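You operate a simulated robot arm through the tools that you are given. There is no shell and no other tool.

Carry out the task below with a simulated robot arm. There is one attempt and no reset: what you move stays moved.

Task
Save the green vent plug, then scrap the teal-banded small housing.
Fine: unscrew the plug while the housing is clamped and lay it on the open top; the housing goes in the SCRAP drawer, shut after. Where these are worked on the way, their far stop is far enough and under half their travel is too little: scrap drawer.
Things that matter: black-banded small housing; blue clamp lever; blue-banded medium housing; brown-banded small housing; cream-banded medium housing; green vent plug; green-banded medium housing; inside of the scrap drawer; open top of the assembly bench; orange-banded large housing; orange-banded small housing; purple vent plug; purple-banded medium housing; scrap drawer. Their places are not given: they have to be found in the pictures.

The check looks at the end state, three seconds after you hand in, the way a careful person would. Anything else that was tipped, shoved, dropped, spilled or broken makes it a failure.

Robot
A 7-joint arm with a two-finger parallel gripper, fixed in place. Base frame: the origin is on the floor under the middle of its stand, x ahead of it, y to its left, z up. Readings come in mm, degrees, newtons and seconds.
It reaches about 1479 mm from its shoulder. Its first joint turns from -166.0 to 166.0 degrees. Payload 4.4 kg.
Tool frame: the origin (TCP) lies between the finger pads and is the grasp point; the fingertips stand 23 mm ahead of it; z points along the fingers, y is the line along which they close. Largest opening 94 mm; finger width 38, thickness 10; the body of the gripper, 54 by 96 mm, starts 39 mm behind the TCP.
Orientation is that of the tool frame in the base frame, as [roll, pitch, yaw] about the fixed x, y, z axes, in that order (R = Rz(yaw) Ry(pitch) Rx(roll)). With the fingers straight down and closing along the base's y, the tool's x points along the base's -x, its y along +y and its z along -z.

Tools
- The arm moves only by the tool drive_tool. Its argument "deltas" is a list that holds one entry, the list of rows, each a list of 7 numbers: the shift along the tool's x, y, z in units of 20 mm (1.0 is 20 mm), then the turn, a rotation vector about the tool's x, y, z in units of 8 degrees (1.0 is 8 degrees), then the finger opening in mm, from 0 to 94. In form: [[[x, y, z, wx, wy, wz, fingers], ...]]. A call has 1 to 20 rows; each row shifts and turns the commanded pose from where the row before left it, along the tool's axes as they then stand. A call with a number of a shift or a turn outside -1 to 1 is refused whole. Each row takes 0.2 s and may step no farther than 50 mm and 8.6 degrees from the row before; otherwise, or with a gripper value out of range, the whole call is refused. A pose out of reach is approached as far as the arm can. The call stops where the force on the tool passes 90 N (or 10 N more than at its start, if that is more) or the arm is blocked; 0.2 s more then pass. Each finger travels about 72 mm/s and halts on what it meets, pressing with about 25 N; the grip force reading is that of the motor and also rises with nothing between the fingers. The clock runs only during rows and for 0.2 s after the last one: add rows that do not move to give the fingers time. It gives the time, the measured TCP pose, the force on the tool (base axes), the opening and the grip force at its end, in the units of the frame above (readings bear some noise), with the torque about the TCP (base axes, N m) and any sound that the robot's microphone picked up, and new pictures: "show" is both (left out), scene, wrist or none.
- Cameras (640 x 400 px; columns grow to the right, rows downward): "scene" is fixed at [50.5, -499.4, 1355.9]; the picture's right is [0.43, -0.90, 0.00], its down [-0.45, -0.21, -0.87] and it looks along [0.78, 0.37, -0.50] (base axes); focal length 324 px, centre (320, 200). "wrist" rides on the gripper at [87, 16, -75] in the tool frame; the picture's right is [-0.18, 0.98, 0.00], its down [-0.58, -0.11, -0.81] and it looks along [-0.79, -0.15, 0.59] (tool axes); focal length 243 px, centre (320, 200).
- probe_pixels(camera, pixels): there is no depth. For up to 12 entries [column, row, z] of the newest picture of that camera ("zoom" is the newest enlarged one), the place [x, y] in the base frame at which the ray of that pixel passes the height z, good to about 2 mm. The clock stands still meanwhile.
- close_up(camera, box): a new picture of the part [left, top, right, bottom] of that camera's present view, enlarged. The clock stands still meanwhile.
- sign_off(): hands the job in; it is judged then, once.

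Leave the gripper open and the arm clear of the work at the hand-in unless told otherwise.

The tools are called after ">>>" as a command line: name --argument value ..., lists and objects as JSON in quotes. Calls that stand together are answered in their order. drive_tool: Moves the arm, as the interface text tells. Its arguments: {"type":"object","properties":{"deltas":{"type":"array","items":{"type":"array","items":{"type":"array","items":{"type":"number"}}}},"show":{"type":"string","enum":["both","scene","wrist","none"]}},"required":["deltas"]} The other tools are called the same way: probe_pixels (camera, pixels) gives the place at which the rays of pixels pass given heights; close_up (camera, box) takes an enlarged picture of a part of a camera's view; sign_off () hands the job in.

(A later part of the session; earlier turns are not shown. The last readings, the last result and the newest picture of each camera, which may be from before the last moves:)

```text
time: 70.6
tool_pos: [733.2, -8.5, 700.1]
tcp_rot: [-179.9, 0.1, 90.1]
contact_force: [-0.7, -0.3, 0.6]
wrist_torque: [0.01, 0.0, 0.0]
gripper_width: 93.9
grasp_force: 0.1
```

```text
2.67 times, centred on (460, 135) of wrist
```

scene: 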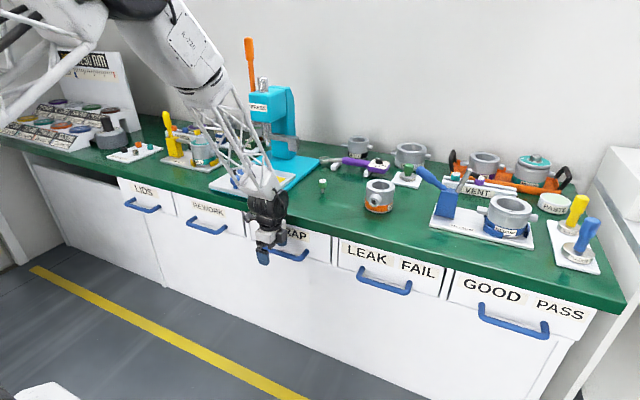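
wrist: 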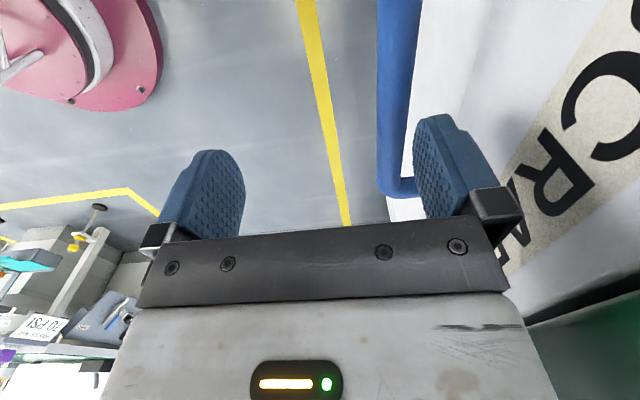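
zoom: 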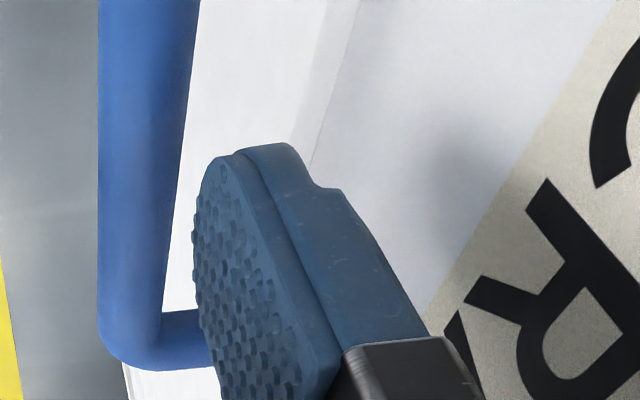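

The bar spans x≈766–790, so its back is near 789 and the face at 828. I'll slide forward 16 mm (finger at 797–807), then descend 44 mm so the front finger sits behind the bar.

>>> drive_tool --deltas '[[[0, 0.41, 0, 0, 0, 0, 94], [0, 0.42, 0, 0, 0, 0, 94], [0, 0, 0.55, 0, 0, 0, 94], [0, 0, 0.55, 0, 0, 0, 94], [0, 0, 0.55, 0, 0, 0, 94], [0, 0, 0.55, 0, 0, 0, 94], [0, 0, 0, 0, 0, 0, 94]]]' --show "both"

>>> close_up --camera "scene" --box '[220, 190, 348, 270]'

```text
time: 72.2
tool_pos: [750.7, -8.6, 656.9]
tcp_rot: [-179.9, 0.1, 90.2]
contact_force: [-0.2, -0.4, -0.8]
wrist_torque: [0.01, 0.01, -0.01]
gripper_width: 94.3
grasp_force: 0.1
```

scene: 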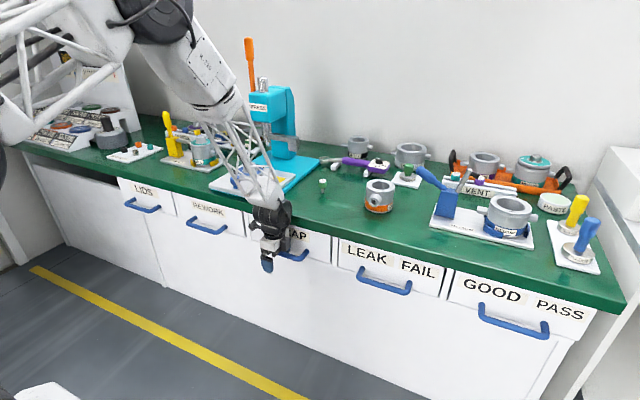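
wrist: 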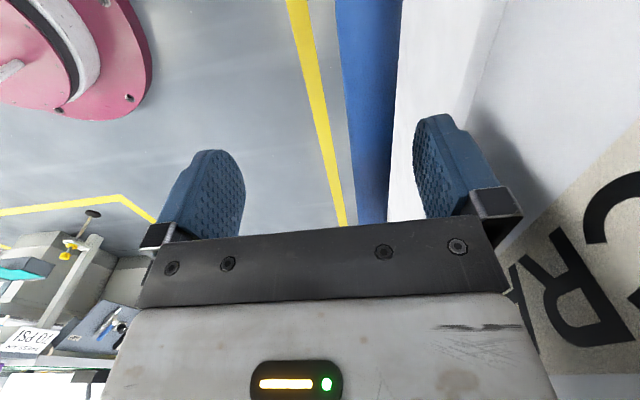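

```text
5.00 times, centred on (284, 230) of scene
```

zoom: 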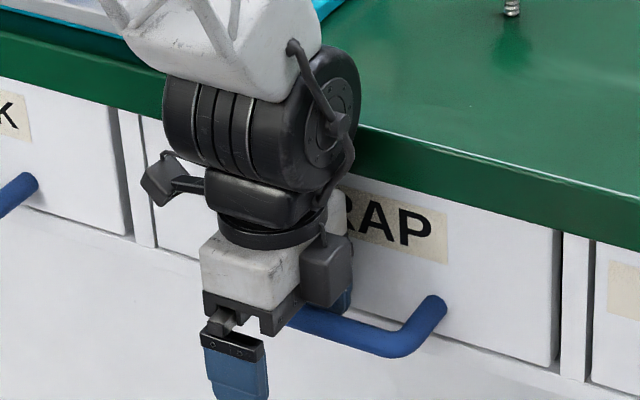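

The front finger is behind the bar with no contact force. I'll pull slowly toward -x by 40 mm and read the force.

>>> drive_tool --deltas '[[[0, -0.4, 0, 0, 0, 0, 94], [0, -0.4, 0, 0, 0, 0, 94], [0, -0.4, 0, 0, 0, 0, 94], [0, -0.4, 0, 0, 0, 0, 94], [0, -0.4, 0, 0, 0, 0, 94]]]' --show "both"

```text
time: 73.4
tool_pos: [708.7, -9.8, 657.3]
tcp_rot: [-179.9, 0.1, 90.0]
contact_force: [1.8, -1.3, -0.1]
wrist_torque: [-0.01, -0.02, -0.01]
gripper_width: 93.9
grasp_force: 0.1
```

scene: 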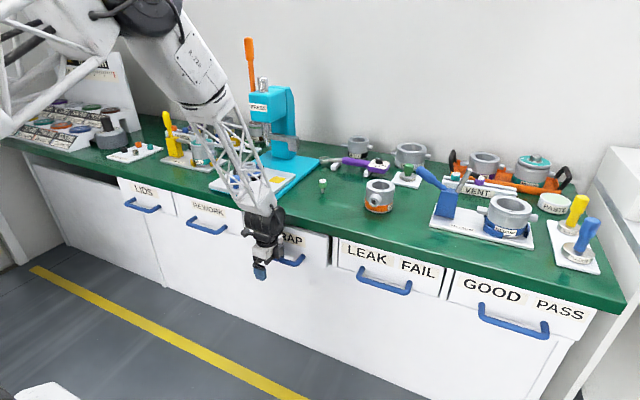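
wrist: 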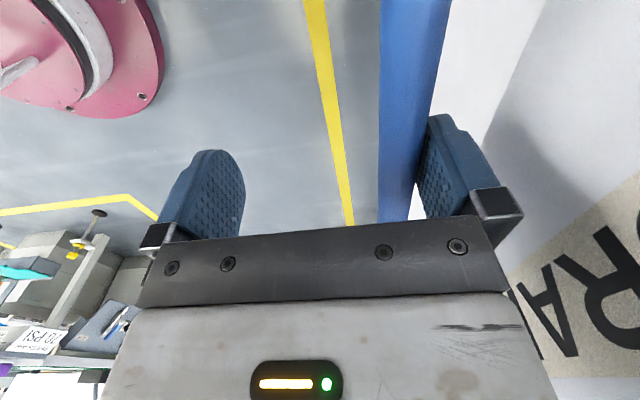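

The bar rests against the front finger and the drawer follows with almost no force. I'll continue pulling another 100 mm.

>>> drive_tool --deltas '[[[0, -0.5, 0, 0, 0, 0, 94], [0, -0.5, 0, 0, 0, 0, 94], [0, -0.5, 0, 0, 0, 0, 94], [0, -0.5, 0, 0, 0, 0, 94], [0, -0.5, 0, 0, 0, 0, 94], [0, -0.5, 0, 0, 0, 0, 94], [0, -0.5, 0, 0, 0, 0, 94], [0, -0.5, 0, 0, 0, 0, 94], [0, -0.5, 0, 0, 0, 0, 94], [0, -0.5, 0, 0, 0, 0, 94]]]' --show "both"

```text
time: 75.6
tool_pos: [610.5, -10.1, 657.0]
tcp_rot: [-179.9, 0.1, 90.1]
contact_force: [0.7, 0.0, 0.0]
wrist_torque: [-0.01, 0.02, 0.1]
gripper_width: 94.1
grasp_force: 0.0
```

scene: 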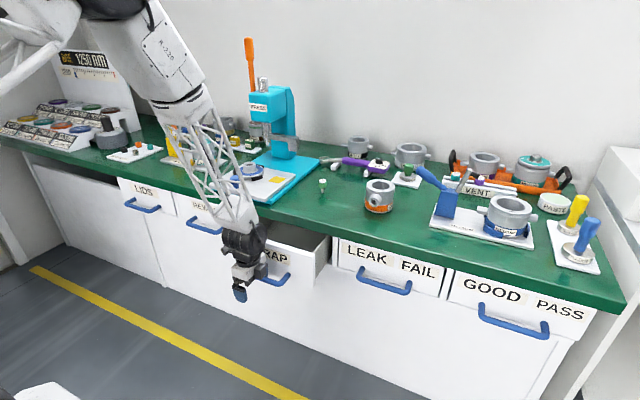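
wrist: 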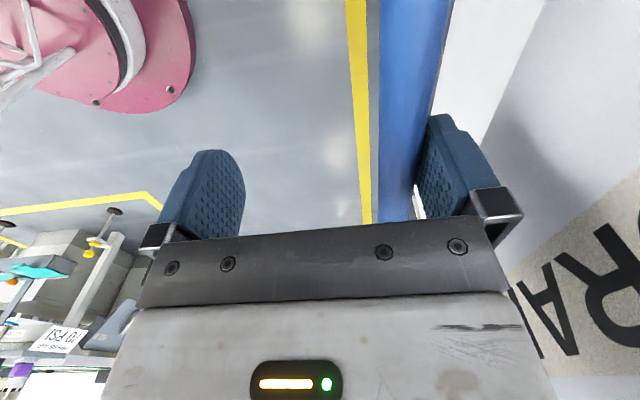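

The drawer is about 130 mm open. I'll keep pulling another 100 mm, watching for the end stop.

>>> drive_tool --deltas '[[[0, -0.5, 0, 0, 0, 0, 94], [0, -0.5, 0, 0, 0, 0, 94], [0, -0.5, 0, 0, 0, 0, 94], [0, -0.5, 0, 0, 0, 0, 94], [0, -0.5, 0, 0, 0, 0, 94], [0, -0.5, 0, 0, 0, 0, 94], [0, -0.5, 0, 0, 0, 0, 94], [0, -0.5, 0, 0, 0, 0, 94], [0, -0.5, 0, 0, 0, 0, 94], [0, -0.5, 0, 0, 0, 0, 94]]]' --show "both"

```text
time: 77.8
tool_pos: [509.7, -9.8, 658.6]
tcp_rot: [-179.8, 0.1, 90.1]
contact_force: [0.0, -0.6, 0.4]
wrist_torque: [-0.02, 0.01, 0.08]
gripper_width: 93.9
grasp_force: 0.2
```

scene: 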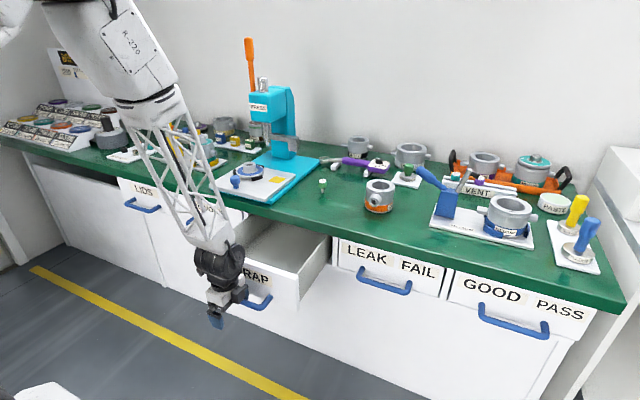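
wrist: 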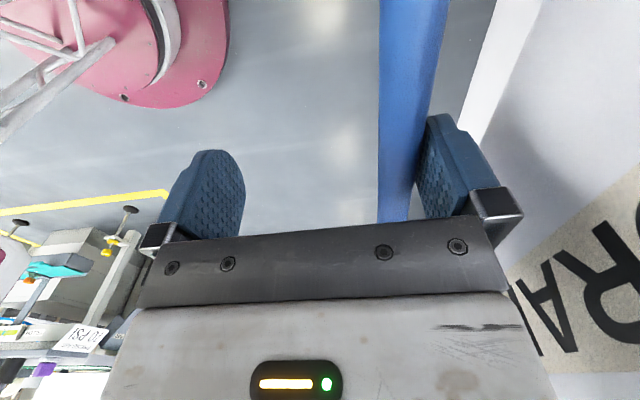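

It's about 230 mm open with no stop yet. I'll pull a further 60 mm in small rows to find the stop.

>>> drive_tool --deltas '[[[0, -0.4, 0, 0, 0, 0, 94], [0, -0.4, 0, 0, 0, 0, 94], [0, -0.4, 0, 0, 0, 0, 94], [0, -0.4, 0, 0, 0, 0, 94], [0, -0.4, 0, 0, 0, 0, 94], [0, -0.4, 0, 0, 0, 0, 94], [0, -0.4, 0, 0, 0, 0, 94]]]' --show "both"

```text
time: 79.4
tool_pos: [455.3, -9.1, 658.3]
tcp_rot: [-179.9, 0.1, 90.1]
contact_force: [0.8, 0.2, 0.4]
wrist_torque: [-0.03, 0.0, 0.01]
gripper_width: 94.1
grasp_force: 0.1
```

scene: 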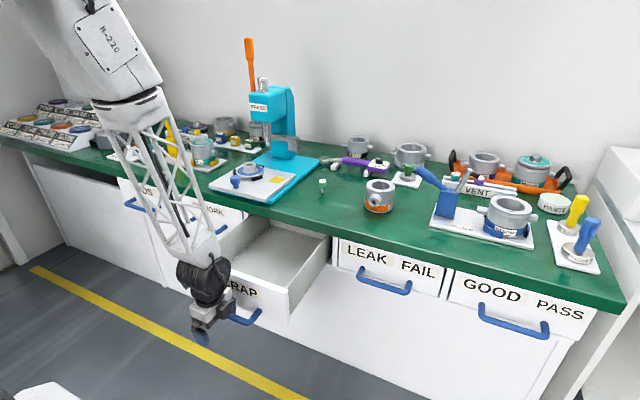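
wrist: 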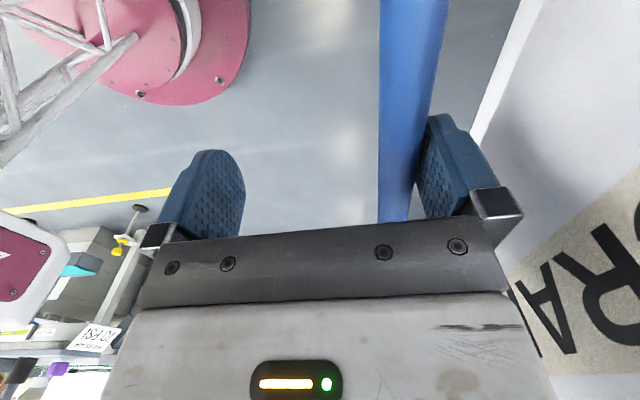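

It's about 285 mm open and the interior is visible. I'll try up to 40 mm more for the far stop.

>>> drive_tool --deltas '[[[0, -0.3, 0, 0, 0, 0, 94], [0, -0.3, 0, 0, 0, 0, 94], [0, -0.3, 0, 0, 0, 0, 94], [0, -0.3, 0, 0, 0, 0, 94], [0, -0.3, 0, 0, 0, 0, 94], [0, -0.3, 0, 0, 0, 0, 94], [0, -0.3, 0, 0, 0, 0, 94]]]' --show "scene"

```text
time: 80.5
tool_pos: [438.9, -10.1, 659.3]
tcp_rot: [179.2, 0.1, 90.2]
contact_force: [10.5, 0.4, 1.1]
wrist_torque: [0.02, -0.16, 0.25]
gripper_width: 94.1
grasp_force: 0.1
stopped in row 5: the force on the tool passed its limit at 105 N (the readings are from after the stop); the commanded pose is now the measured one
```

scene: 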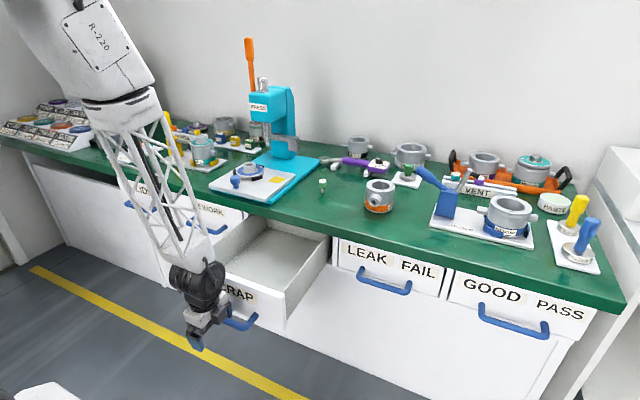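

I hit the far stop, with the drawer about 300 mm open. I'll ease 6 mm forward off the bar, rise straight up, then look into the drawer.

>>> drive_tool --deltas '[[[0, 0.3, 0, 0, 0, 0, 94], [0, 0, -0.6, 0, 0, 0, 94], [0, 0, -0.8, 0, 0, 0, 94], [0, 0, -1, 0, 0, 0, 94], [0, 0, -1, 0, 0, 0, 94], [0, 0, -1, 0, 0, 0, 94], [0, 0, -1, 0, 0, 0, 94], [0, 0, -1, 0, 0, 0, 94], [0, 0, -1, 0, 0, 0, 94], [0, 0, -1, 0, 0, 0, 94], [0, 0, -1, 0, 0, 0, 94], [0, 0, -1, 0, 0, 0, 94], [0, 0, -1, 0, 0, 0, 94]]]' --show "both"

>>> close_up --camera "scene" --box '[180, 190, 372, 340]'

```text
time: 83.3
tool_pos: [441.9, -8.8, 887.7]
tcp_rot: [179.4, 0.1, 90.2]
contact_force: [0.3, 0.1, -1.0]
wrist_torque: [0.0, -0.03, 0.01]
gripper_width: 93.9
grasp_force: 0.0
```

scene: 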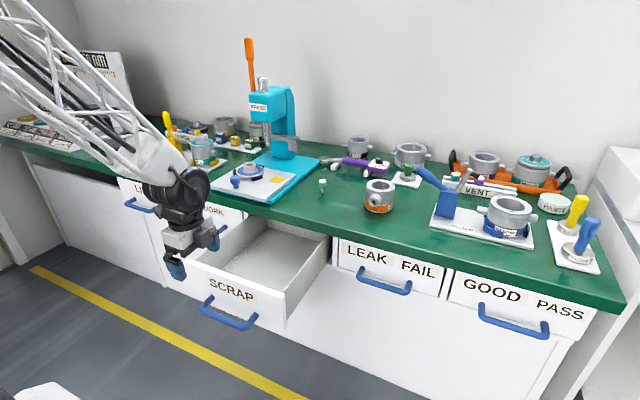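
wrist: 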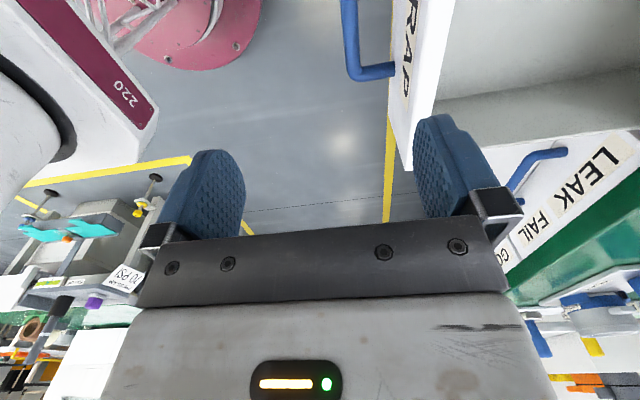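

```text
2.67 times, centred on (276, 265) of scene
```

zoom: 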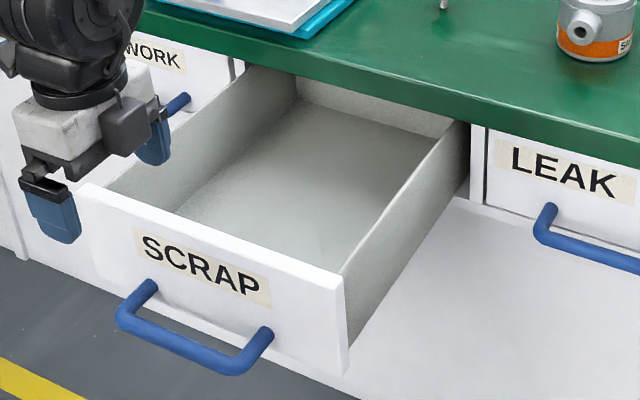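

The drawer is fully out, with its back panel just under the bench edge. I'll rotate the hand back to yaw 180 and rise so the wrist camera can look into the drawer for its floor and wall positions.

>>> drive_tool --deltas '[[[0, 0, -0.5, 0, 0, -1, 94], [0, 0, -0.5, 0, 0, -1, 94], [0, 0, -0.5, 0, 0, -1, 94], [0, 0, -0.5, 0, 0, -1, 94], [0, 0, -0.5, 0, 0, -1, 94], [0, 0, -0.5, 0, 0, -1, 94], [0, 0, -0.5, 0, 0, -1, 94], [0, 0, -0.5, 0, 0, -1, 94], [0, 0, -0.5, 0, 0, -1, 94], [0, 0, -0.5, 0, 0, -1, 94], [0, 0, 0, 0, 0, -1, 94], [0, 0, 0, 0, 0, -0.25, 94], [0, 0, 0, 0, 0, 0, 94]]]' --show "both"

```text
time: 86.1
tool_pos: [438.2, -9.2, 986.6]
tcp_rot: [-179.9, 0.7, -179.8]
contact_force: [0.3, 0.6, 0.0]
wrist_torque: [-0.03, -0.01, 0.03]
gripper_width: 94.0
grasp_force: 0.0
```

scene: 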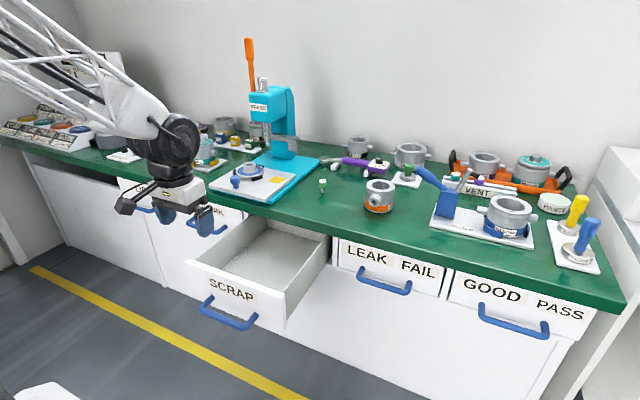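
wrist: 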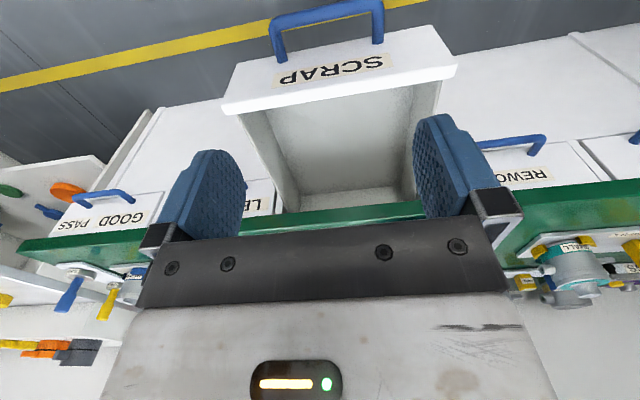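

I can see the full drawer from above. I'll zoom in with both cameras to measure the floor height and wall positions.

>>> close_up --camera "wrist" --box '[200, 0, 480, 220]'

>>> close_up --camera "scene" --box '[180, 205, 340, 335]'

```text
1.82 times, centred on (340, 110) of wrist
```

zoom: 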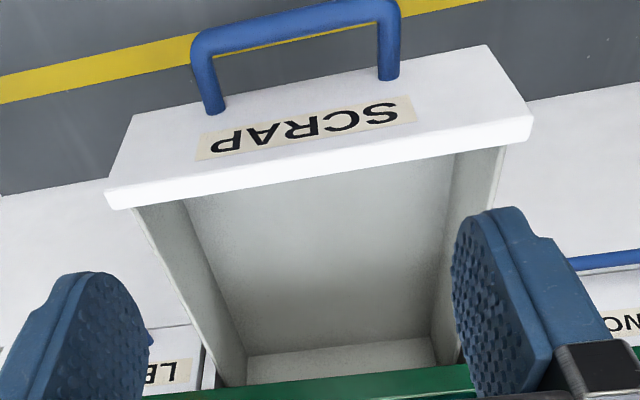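

```text
3.08 times, centred on (260, 270) of scene
```

zoom: 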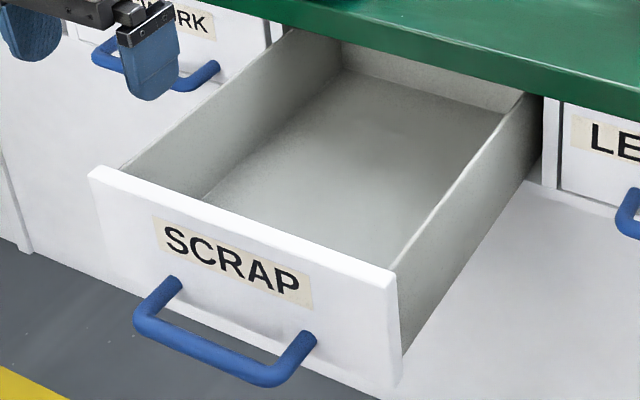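

>>> probe_pixels --camera "wrist" --pixels '[[299.8, 196.4, 600], [299.8, 196.4, 640], [299.8, 196.4, 680], [401.6, 185.9, 600], [401.6, 185.9, 640], [401.6, 185.9, 680], [458.3, 64.9, 740], [458.3, 64.9, 760], [458.3, 64.9, 780], [222.8, 107.2, 740], [222.8, 107.2, 760], [222.8, 107.2, 780]]'

>>> probe_pixels --camera "scene" --pixels '[[319.5, 242.4, 600], [319.5, 242.4, 640], [319.5, 242.4, 680], [267.15, 227.75, 600], [267.15, 227.75, 640], [267.15, 227.75, 680], [185.25, 260.9, 740], [185.25, 260.9, 760], [185.25, 260.9, 780], [283.7, 296, 740], [283.7, 296, 760], [283.7, 296, 780]]'

```text
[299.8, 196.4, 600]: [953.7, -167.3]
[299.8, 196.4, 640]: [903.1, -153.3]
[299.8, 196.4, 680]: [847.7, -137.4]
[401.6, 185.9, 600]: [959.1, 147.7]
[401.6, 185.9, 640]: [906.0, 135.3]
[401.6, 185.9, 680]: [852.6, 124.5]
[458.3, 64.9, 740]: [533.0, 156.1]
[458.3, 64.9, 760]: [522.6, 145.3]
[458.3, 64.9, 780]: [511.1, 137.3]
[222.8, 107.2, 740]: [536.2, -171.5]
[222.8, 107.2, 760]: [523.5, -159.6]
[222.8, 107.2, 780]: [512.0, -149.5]
```

```text
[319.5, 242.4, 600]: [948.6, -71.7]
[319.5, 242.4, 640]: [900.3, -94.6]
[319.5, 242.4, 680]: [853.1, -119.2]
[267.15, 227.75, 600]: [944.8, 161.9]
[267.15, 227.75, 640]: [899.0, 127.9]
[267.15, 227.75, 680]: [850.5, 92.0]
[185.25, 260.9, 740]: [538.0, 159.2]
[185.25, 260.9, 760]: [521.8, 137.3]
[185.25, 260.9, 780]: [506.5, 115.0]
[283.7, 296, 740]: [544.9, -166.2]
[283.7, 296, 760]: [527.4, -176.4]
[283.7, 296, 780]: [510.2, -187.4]
```

The floor is about z≈626 with the panel top at 745, so there's room for the housing. Next I'll go to the yellow clamp lever to release the housing, moving in front of the bench toward +y and up.

>>> drive_tool --deltas '[[[-0.45, 1, -0.3, 0, 0, 0, 94], [-0.45, 1, -0.3, 0, 0, 0, 94], [-0.45, 1, -0.3, 0, 0, 0, 94], [-0.45, 1, -0.3, 0, 0, 0, 94], [-0.45, 1, -0.3, 0, 0, 0, 94], [-0.45, 1, -0.3, 0, 0, 0, 94], [-0.45, 1, -0.3, 0, 0, 0, 94], [-0.45, 1, -0.3, 0, 0, 0, 94], [-0.45, 1, -0.3, 0, 0, 0, 94], [-0.45, 1, -0.3, 0, 0, 0, 94], [-0.45, 1, -0.3, 0, 0, 0, 94], [-0.45, 1, -0.3, 0, 0, 0, 94], [-0.45, 1, -0.3, 0, 0, 0, 94], [-0.45, 1, -0.3, 0, 0, 0, 94], [-0.45, 1, -0.3, 0, 0, 0, 94], [-0.45, 1, -0.3, 0, 0, 0, 94], [-0.45, 1, -0.3, 0, 0, 0, 94], [-0.45, 1, -0.3, 0, 0, 0, 94], [-0.45, 1, -0.3, 0, 0, 0, 94], [-0.45, 1, -0.3, 0, 0, 0, 94]]]' --show "none"

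>>> drive_tool --deltas '[[[-0.6, 1, 0, 0, 0, 0, 94], [-0.6, 1, 0, 0, 0, 0, 94], [-0.6, 1, 0, 0, 0, 0, 94], [-0.6, 1, 0, 0, 0, 0, 94], [-0.6, 1, 0, 0, 0, 0, 94], [-0.6, 1, 0, 0, 0, 0, 94], [-0.6, 1, 0, 0, 0, 0, 94], [-0.6, 1, 0, 0, 0, 0, 94], [-0.6, 1, 0, 0, 0, 0, 94], [-0.6, 0.5, 0, 0, 0, 0, 94], [-0.6, 0, 0, 0, 0, 0, 94]]]' --show "both"

```text
time: 90.3
tool_pos: [615.7, 393.3, 1110.6]
tcp_rot: [-179.9, 0.8, -179.8]
contact_force: [-0.5, 0.0, -0.1]
wrist_torque: [-0.02, 0.01, 0.01]
gripper_width: 94.0
grasp_force: 0.0
```

```text
time: 92.7
tool_pos: [746.7, 581.8, 1110.1]
tcp_rot: [-179.9, 0.8, -179.7]
contact_force: [0.6, 0.2, 0.2]
wrist_torque: [-0.02, 0.0, 0.02]
gripper_width: 94.1
grasp_force: 0.1
```

scene: 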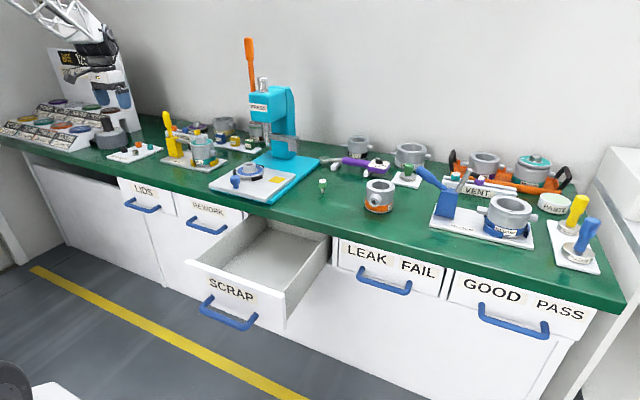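
wrist: 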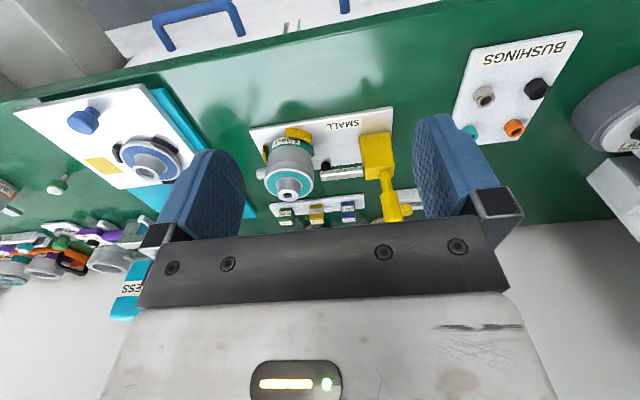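

The clamp is in view: yellow block at (378,155), lever rising to about (393,213). I'll zoom both cameras on it to locate the lever shaft and the clamp arm.

>>> close_up --camera "wrist" --box '[240, 90, 440, 225]'

>>> close_up --camera "scene" --box '[140, 95, 236, 175]'

>>> close_up --camera "scene" --box '[400, 150, 544, 250]'

```text
2.96 times, centred on (340, 158) of wrist
```

zoom: 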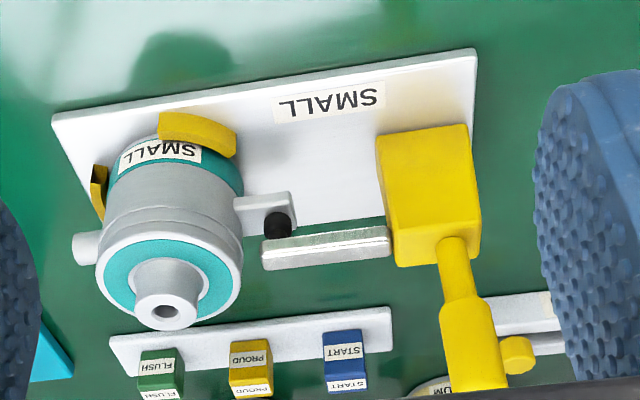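

```text
5.00 times, centred on (188, 135) of scene
```

zoom: 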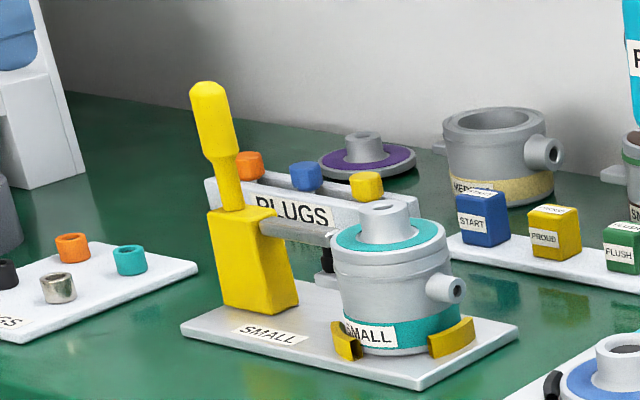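

```text
4.00 times, centred on (472, 200) of scene
```

zoom: 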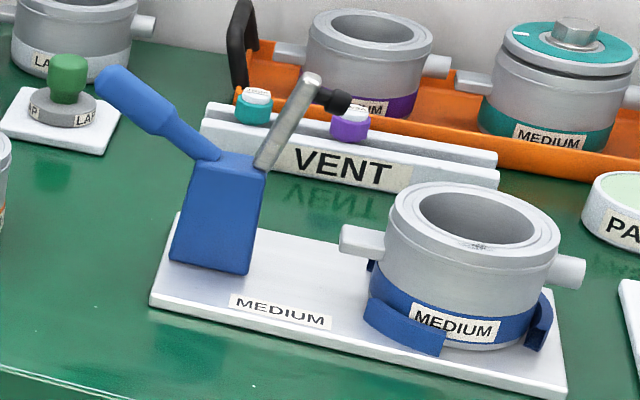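

I'll triangulate the lever base, the middle of its grip and the arm tip with both cameras.

>>> probe_pixels --camera "wrist" --pixels '[[385.6, 171, 880], [385.6, 171, 900], [385.6, 171, 920], [391.5, 195, 940], [391.5, 195, 960], [391.5, 195, 980], [345, 171, 880], [345, 171, 900], [326, 165, 850], [326, 165, 870]]'

>>> probe_pixels --camera "scene" --pixels '[[170, 136, 880], [170, 136, 900], [170, 136, 920], [166, 113, 980], [166, 113, 1000], [167.5, 124, 940], [167.5, 124, 960], [167.5, 124, 980], [189, 142, 880], [189, 142, 900]]'

```text
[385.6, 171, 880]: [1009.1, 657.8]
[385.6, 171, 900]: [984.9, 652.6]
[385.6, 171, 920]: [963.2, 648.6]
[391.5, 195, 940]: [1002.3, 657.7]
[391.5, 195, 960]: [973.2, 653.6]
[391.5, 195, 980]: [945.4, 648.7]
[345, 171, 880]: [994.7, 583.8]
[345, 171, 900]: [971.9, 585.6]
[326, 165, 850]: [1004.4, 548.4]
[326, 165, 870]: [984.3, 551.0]
```

```text
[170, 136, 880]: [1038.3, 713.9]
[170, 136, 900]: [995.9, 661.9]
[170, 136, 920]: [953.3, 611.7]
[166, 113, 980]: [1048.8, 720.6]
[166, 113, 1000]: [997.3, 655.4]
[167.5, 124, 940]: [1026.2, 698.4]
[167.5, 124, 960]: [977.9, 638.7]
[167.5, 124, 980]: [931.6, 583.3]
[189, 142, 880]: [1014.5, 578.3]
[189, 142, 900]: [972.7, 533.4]
```

The lever is vertical at about (985, 653), from its pivot at z≈902 up to z≈1005, with the clamp arm level at z≈890. I'll close the fingers and go to the housing side of the lever, at (985, 612) and z 1060 first.

>>> drive_tool --deltas '[[[-1, 0.125, 0, 0, 0, 0, 70], [-1, 0.125, 0, 0, 0, 0, 40], [-1, 0.125, 0, 0, 0, 0, 20], [-1, 0.125, 0, 0, 0, 0, 0], [-1, 0.125, 0, 0, 0, 0, 0], [-1, 0.125, 0.3, 0, 0, 0, 0], [-1, 0.125, 0.3, 0, 0, 0, 0], [-1, 0.125, 0.3, 0, 0, 0, 0], [-1, 0.125, 0.4, 0, 0, 0, 0], [-1, 0.125, 0.4, 0, 0, 0, 0], [-1, 0.125, 0.4, 0, 0, 0, 0], [-0.9, 0.125, 0.4, 0, 0, 0, 0], [0, 0, 0, 0, 0, 0, 0]]]' --show "both"

>>> close_up --camera "scene" --box '[130, 70, 242, 160]'

```text
time: 95.5
tool_pos: [984.4, 614.4, 1064.9]
tcp_rot: [-179.9, 0.7, -179.8]
contact_force: [0.4, 0.1, 0.0]
wrist_torque: [-0.02, 0.01, -0.03]
gripper_width: 0.3
grasp_force: 24.7
```

scene: 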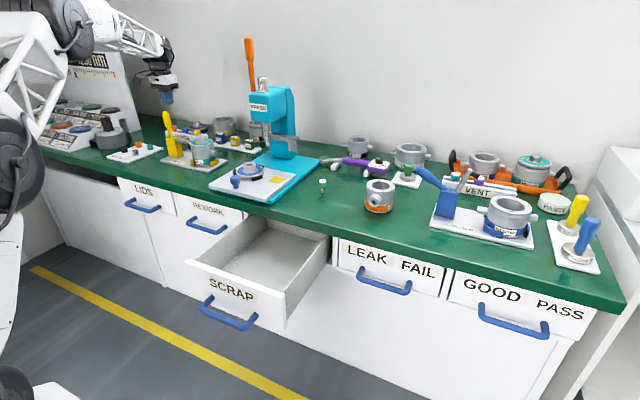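
wrist: 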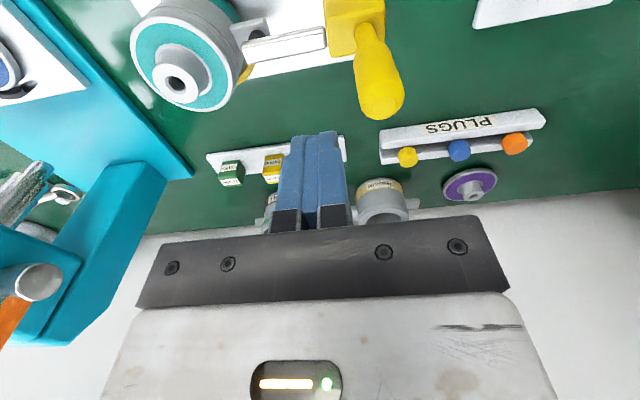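

```text
4.44 times, centred on (186, 115) of scene
```

zoom: 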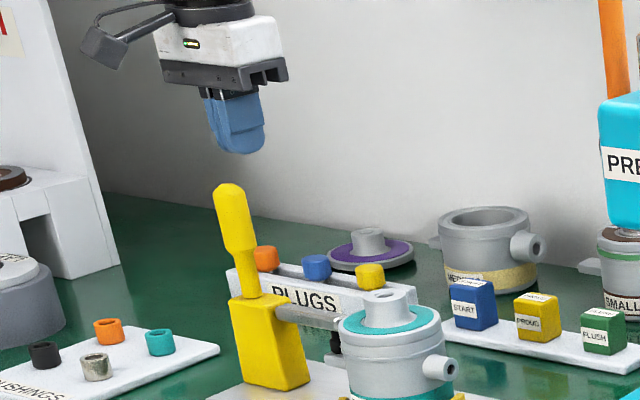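

I'll check the lever top's position from this nearer view before descending.

>>> probe_pixels --camera "wrist" --pixels '[[380, 100, 980], [380, 100, 990], [380, 100, 1000], [380, 112, 1000], [369, 40, 920], [369, 40, 940], [356, 70, 960], [400, 70, 960]]'

```text
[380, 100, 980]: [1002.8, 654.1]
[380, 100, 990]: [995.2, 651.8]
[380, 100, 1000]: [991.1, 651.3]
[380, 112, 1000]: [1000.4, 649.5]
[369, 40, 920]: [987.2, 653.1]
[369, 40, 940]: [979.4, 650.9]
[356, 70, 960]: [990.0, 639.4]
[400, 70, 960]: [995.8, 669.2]
```

The lever's near surface is at y≈638 and my finger face will be at 624. I'll descend 80 mm to z≈985.

>>> drive_tool --deltas '[[[-0.2, 0, 1, 0, 0, 0, 0], [0, 0, 1, 0, 0, 0, 0], [0, 0, 1, 0, 0, 0, 0], [0, 0, 0.95, 0, 0, 0, 0], [0, 0, 0, 0, 0, 0, 0]]]' --show "both"

>>> close_up --camera "scene" --box '[130, 70, 242, 160]'

```text
time: 96.7
tool_pos: [992.3, 613.6, 984.8]
tcp_rot: [-179.9, 0.6, -179.8]
contact_force: [0.0, 0.8, -0.3]
wrist_torque: [0.01, 0.02, -0.01]
gripper_width: 0.0
grasp_force: 25.4
```

scene: 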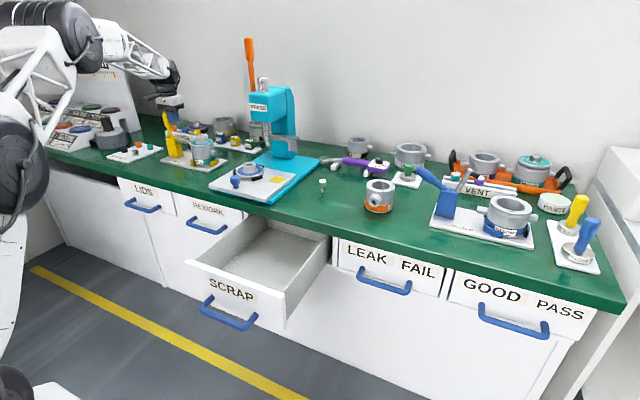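
wrist: 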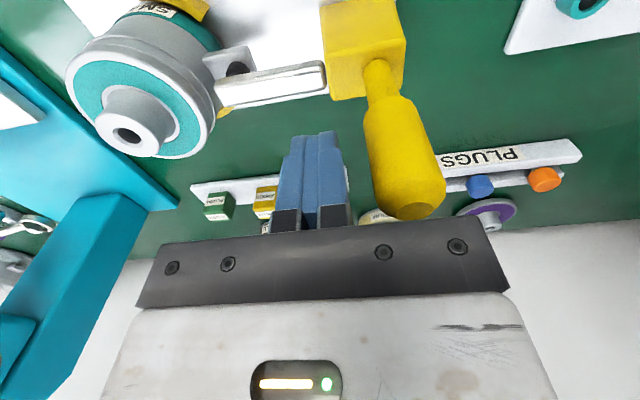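

```text
4.44 times, centred on (186, 115) of scene
```

zoom: 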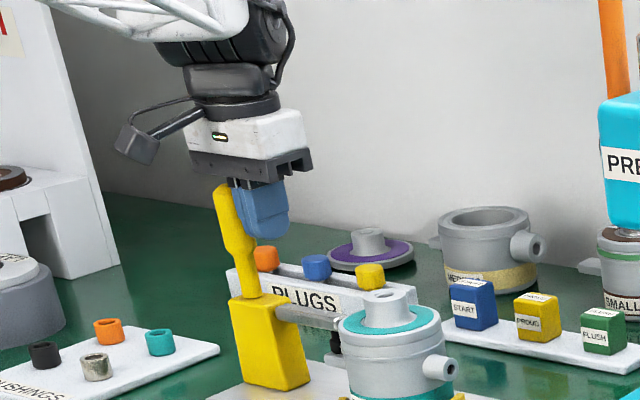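

The fingers are beside the lever on the housing side. I'll push toward +y in small steps of 5 mm and read the force.

>>> drive_tool --deltas '[[[0, 0.25, 0, 0, 0, 0, 0], [0, 0.25, 0, 0, 0, 0, 0], [0, 0.25, 0, 0, 0, 0, 0], [0, 0.25, 0, 0, 0, 0, 0], [0, 0.25, 0, 0, 0, 0, 0]]]' --show "wrist"

>>> close_up --camera "scene" --box '[130, 70, 242, 160]'

```text
time: 97.9
tool_pos: [991.9, 638.2, 982.6]
tcp_rot: [-179.9, 0.6, -179.7]
contact_force: [0.7, -1.0, 0.9]
wrist_torque: [-0.04, 0.03, 0.0]
gripper_width: 0.0
grasp_force: 24.8
```

wrist: 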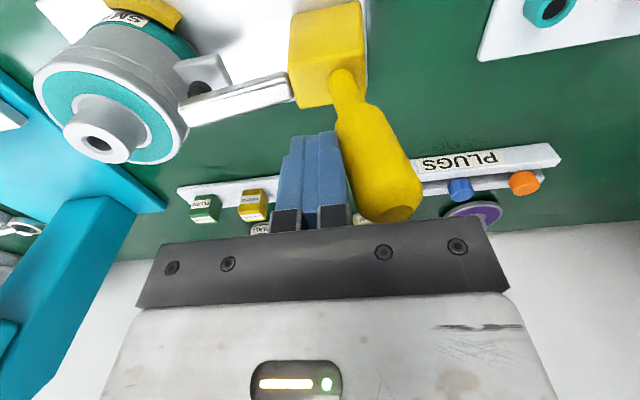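

```text
4.44 times, centred on (186, 115) of scene
```

zoom: 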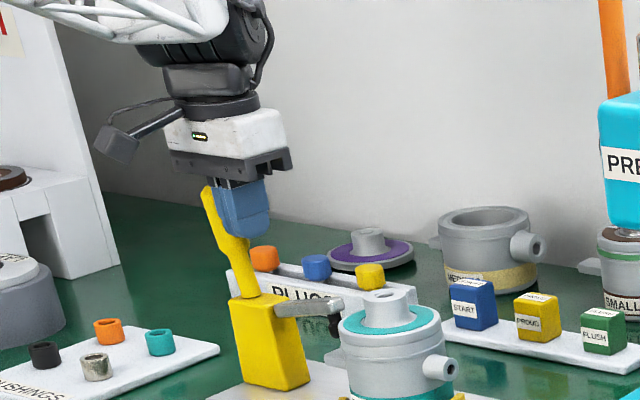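

The lever moves lightly and the clamp arm is lifting. I'll continue another 50 mm in +y while lowering slightly to follow the arc.

>>> drive_tool --deltas '[[[0, 0.25, 0.05, 0, 0, 0, 0], [0, 0.25, 0.05, 0, 0, 0, 0], [0, 0.25, 0.05, 0, 0, 0, 0], [0, 0.25, 0.05, 0, 0, 0, 0], [0, 0.25, 0.05, 0, 0, 0, 0], [0, 0.25, 0.05, 0, 0, 0, 0], [0, 0.25, 0.05, 0, 0, 0, 0], [0, 0.25, 0.05, 0, 0, 0, 0], [0, 0.25, 0.05, 0, 0, 0, 0], [0, 0.25, 0.05, 0, 0, 0, 0]]]' --show "wrist"

>>> close_up --camera "scene" --box '[130, 70, 242, 160]'

```text
time: 100.1
tool_pos: [989.5, 688.3, 974.6]
tcp_rot: [-179.9, 0.7, -179.8]
contact_force: [0.9, -1.5, -0.8]
wrist_torque: [0.0, -0.01, 0.01]
gripper_width: 0.0
grasp_force: 24.7
```

wrist: 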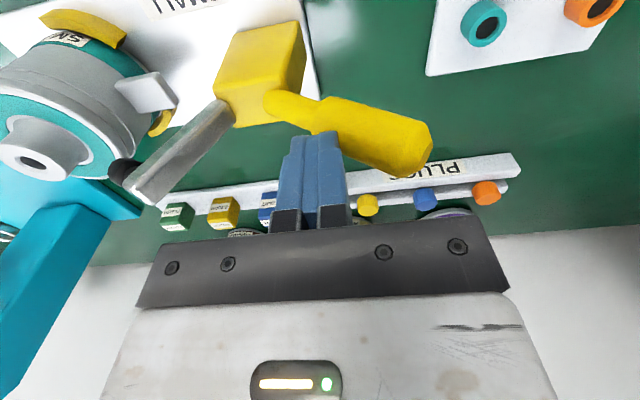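

```text
4.44 times, centred on (186, 115) of scene
```

zoom: 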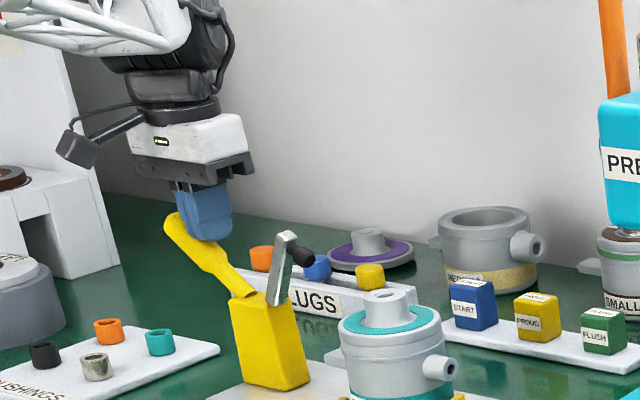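

The lever now leans about 50° and the arm is well raised, similar to the open blue clamp. I'll push a little more to the stop.

>>> drive_tool --deltas '[[[0, 0.2, 0.1, 0, 0, 0, 0], [0, 0.2, 0.1, 0, 0, 0, 0], [0, 0.2, 0.1, 0, 0, 0, 0], [0, 0.2, 0.1, 0, 0, 0, 0], [0, 0.2, 0.1, 0, 0, 0, 0]]]' --show "wrist"

>>> close_up --camera "scene" --box '[130, 70, 242, 160]'

```text
time: 101.3
tool_pos: [992.8, 706.9, 966.4]
tcp_rot: [-179.8, 0.8, -179.9]
contact_force: [-9.1, -24.7, 11.8]
wrist_torque: [-0.4, 0.23, 0.12]
gripper_width: 0.2
grasp_force: 25.2
```

wrist: 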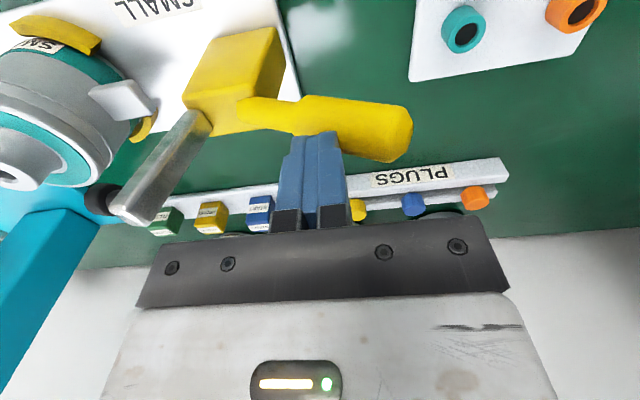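

```text
4.44 times, centred on (186, 115) of scene
```

zoom: 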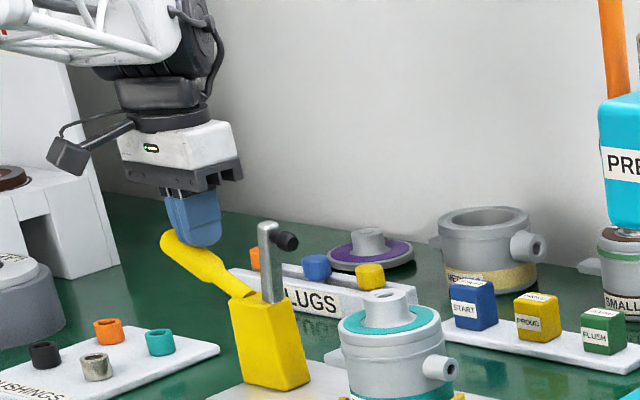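

The force rose to about 25 N, so the lever is at its open stop. I'll back off slightly and lift straight up, then check that the lever stays open.

>>> drive_tool --deltas '[[[0, -0.15, 0, 0, 0, 0, 0], [0, 0, -0.5, 0, 0, 0, 0], [0, 0, -1, 0, 0, 0, 0], [0, 0, -1, 0, 0, 0, 0], [0, 0, -1, 0, 0, 0, 0], [0, 0, -1, 0, 0, 0, 0], [0, 0, -1, 0, 0, 0, 0], [0, 0, -1, 0, 0, 0, 0], [0, 0, 0, 0, 0, 0, 0]]]' --show "both"

>>> close_up --camera "scene" --box '[130, 70, 242, 160]'

```text
time: 103.3
tool_pos: [989.3, 704.8, 1093.2]
tcp_rot: [-179.9, 0.8, -179.7]
contact_force: [-0.4, 1.3, -0.9]
wrist_torque: [0.01, 0.01, 0.0]
gripper_width: 0.1
grasp_force: 25.2
```

scene: 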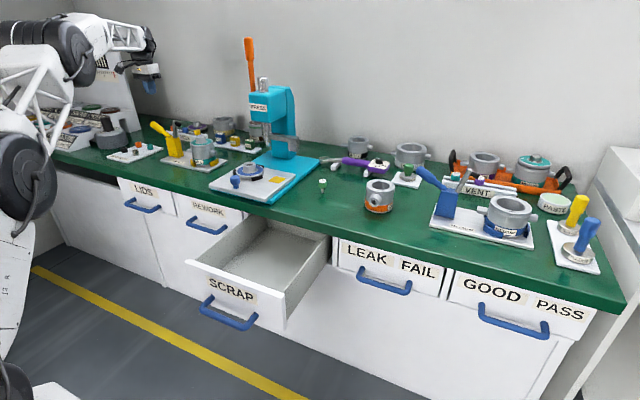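
wrist: 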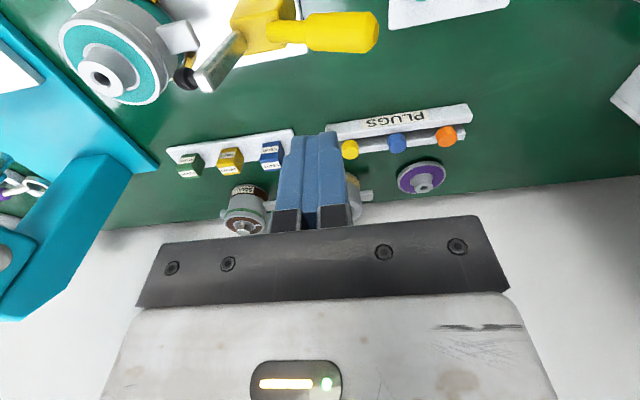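

```text
4.44 times, centred on (186, 115) of scene
```

zoom: 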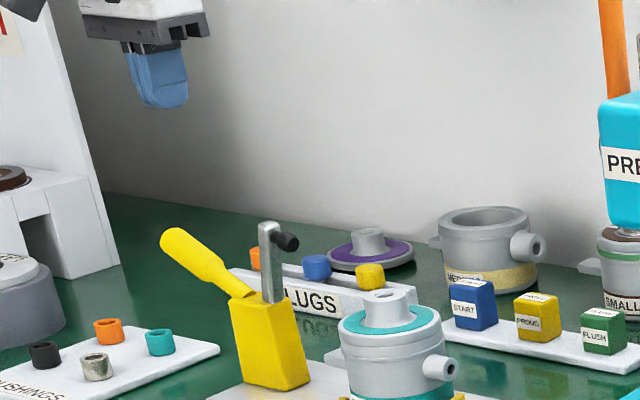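

The lever stays open and the housing is released. Now I'll go back above the neck at (989.5, 480), level the small tilt, and set the fingers to 75 mm.

>>> drive_tool --deltas '[[[0, -1, 0, 0, 0.1, 0, 30], [0, -1, 0, 0, 0, 0, 60], [0, -1, 0, 0, 0, 0, 75], [0, -1, 0, 0, 0, 0, 75], [0, -1, 0, 0, 0, 0, 75], [0, -1, 0, 0, 0, 0, 75], [0, -1, 0, 0, 0, 0, 75], [0, -1, 0, 0, 0, 0, 75], [0, -1, 0, 0, 0, 0, 75], [0, -1, 0, 0, 0, 0, 75], [0, -1, 0, 0, 0, 0, 75], [0, -0.25, 0, 0, 0, 0, 75], [0, 0, 1, 0, 0, 0, 75], [0, 0, 1, 0, 0, 0, 75], [0, 0, 1, 0, 0, 0, 75], [0, 0, 1, 0, 0, 0, 75], [0, 0, 0, 0, 0, 0, 75]]]' --show "both"

>>> close_up --camera "wrist" --box '[220, 20, 420, 145]'

>>> close_up --camera "scene" --box '[160, 80, 256, 170]'

```text
time: 106.9
tool_pos: [990.7, 480.4, 1016.7]
tcp_rot: [-180.0, -0.1, -179.8]
contact_force: [0.8, 0.1, 0.3]
wrist_torque: [0.0, 0.0, 0.0]
gripper_width: 75.1
grasp_force: 0.1
```

scene: 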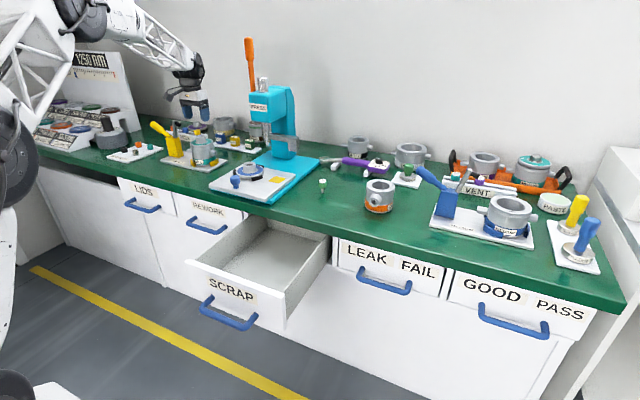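
wrist: 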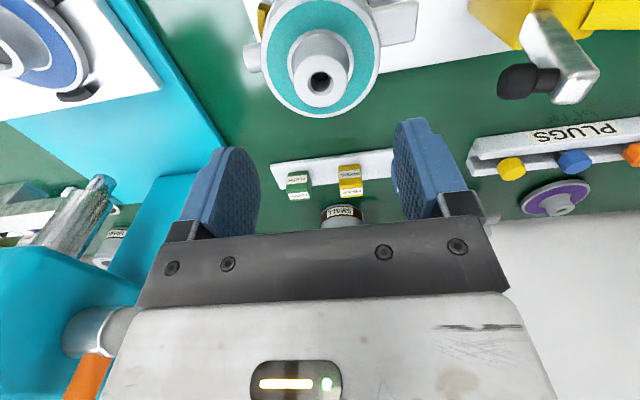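

```text
3.20 times, centred on (320, 82) of wrist
```

zoom: 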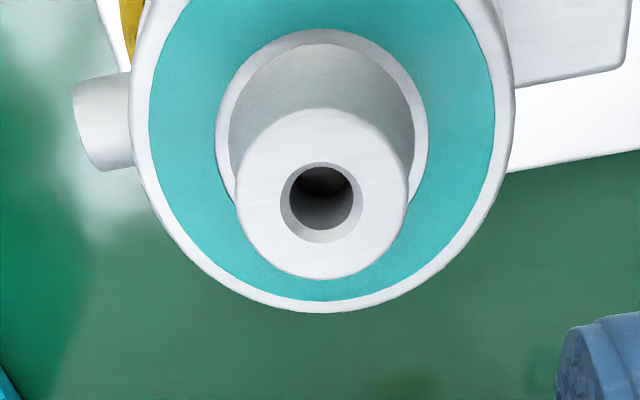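

```text
4.44 times, centred on (208, 125) of scene
```

zoom: 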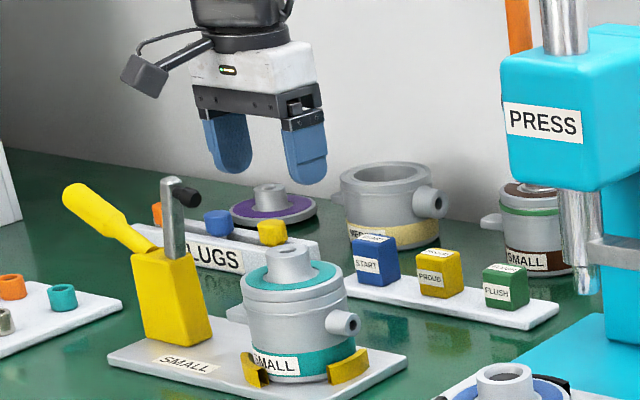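

The neck is centred on the tool axis (its top at wrist (320.6, 80)), top z≈923 and about 38 mm across. I'll descend 80 mm and check.

>>> drive_tool --deltas '[[[0, 0, 1, 0, 0, 0, 75], [0, 0, 1, 0, 0, 0, 75], [0, 0, 1, 0, 0, 0, 75], [0, 0, 1, 0, 0, 0, 75], [0, 0, 0, 0, 0, 0, 75]]]' --show "wrist"

>>> close_up --camera "scene" --box '[160, 95, 240, 155]'

>>> close_up --camera "wrist" --box '[200, 60, 440, 210]'

```text
time: 108.1
tool_pos: [989.8, 477.8, 937.4]
tcp_rot: [-179.9, 0.0, -179.8]
contact_force: [-0.1, -0.2, -0.7]
wrist_torque: [0.02, 0.02, 0.02]
gripper_width: 74.8
grasp_force: 0.0
```

wrist: 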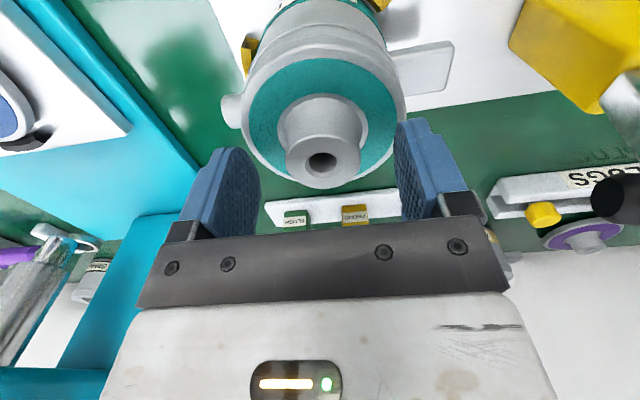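

```text
6.67 times, centred on (200, 125) of scene
```

zoom: 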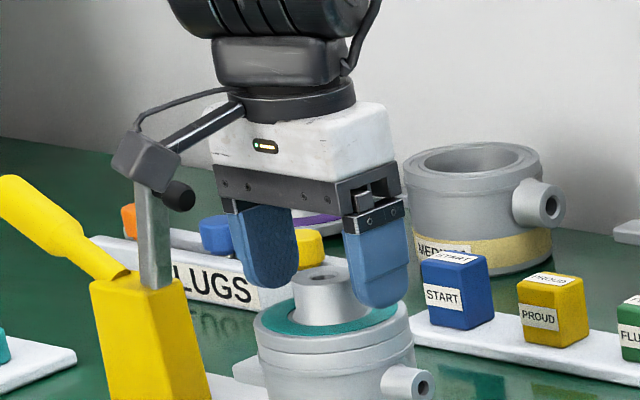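

```text
2.67 times, centred on (320, 135) of wrist
```

zoom: 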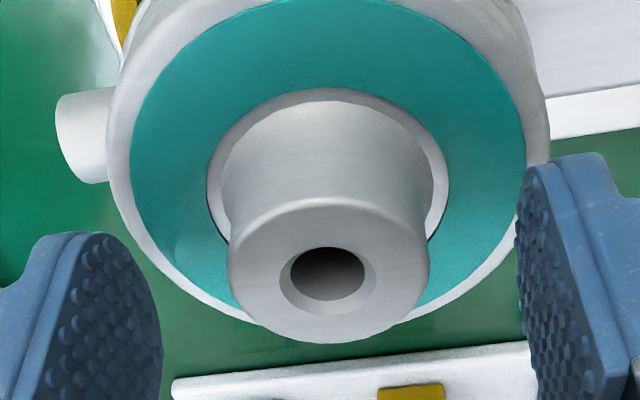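

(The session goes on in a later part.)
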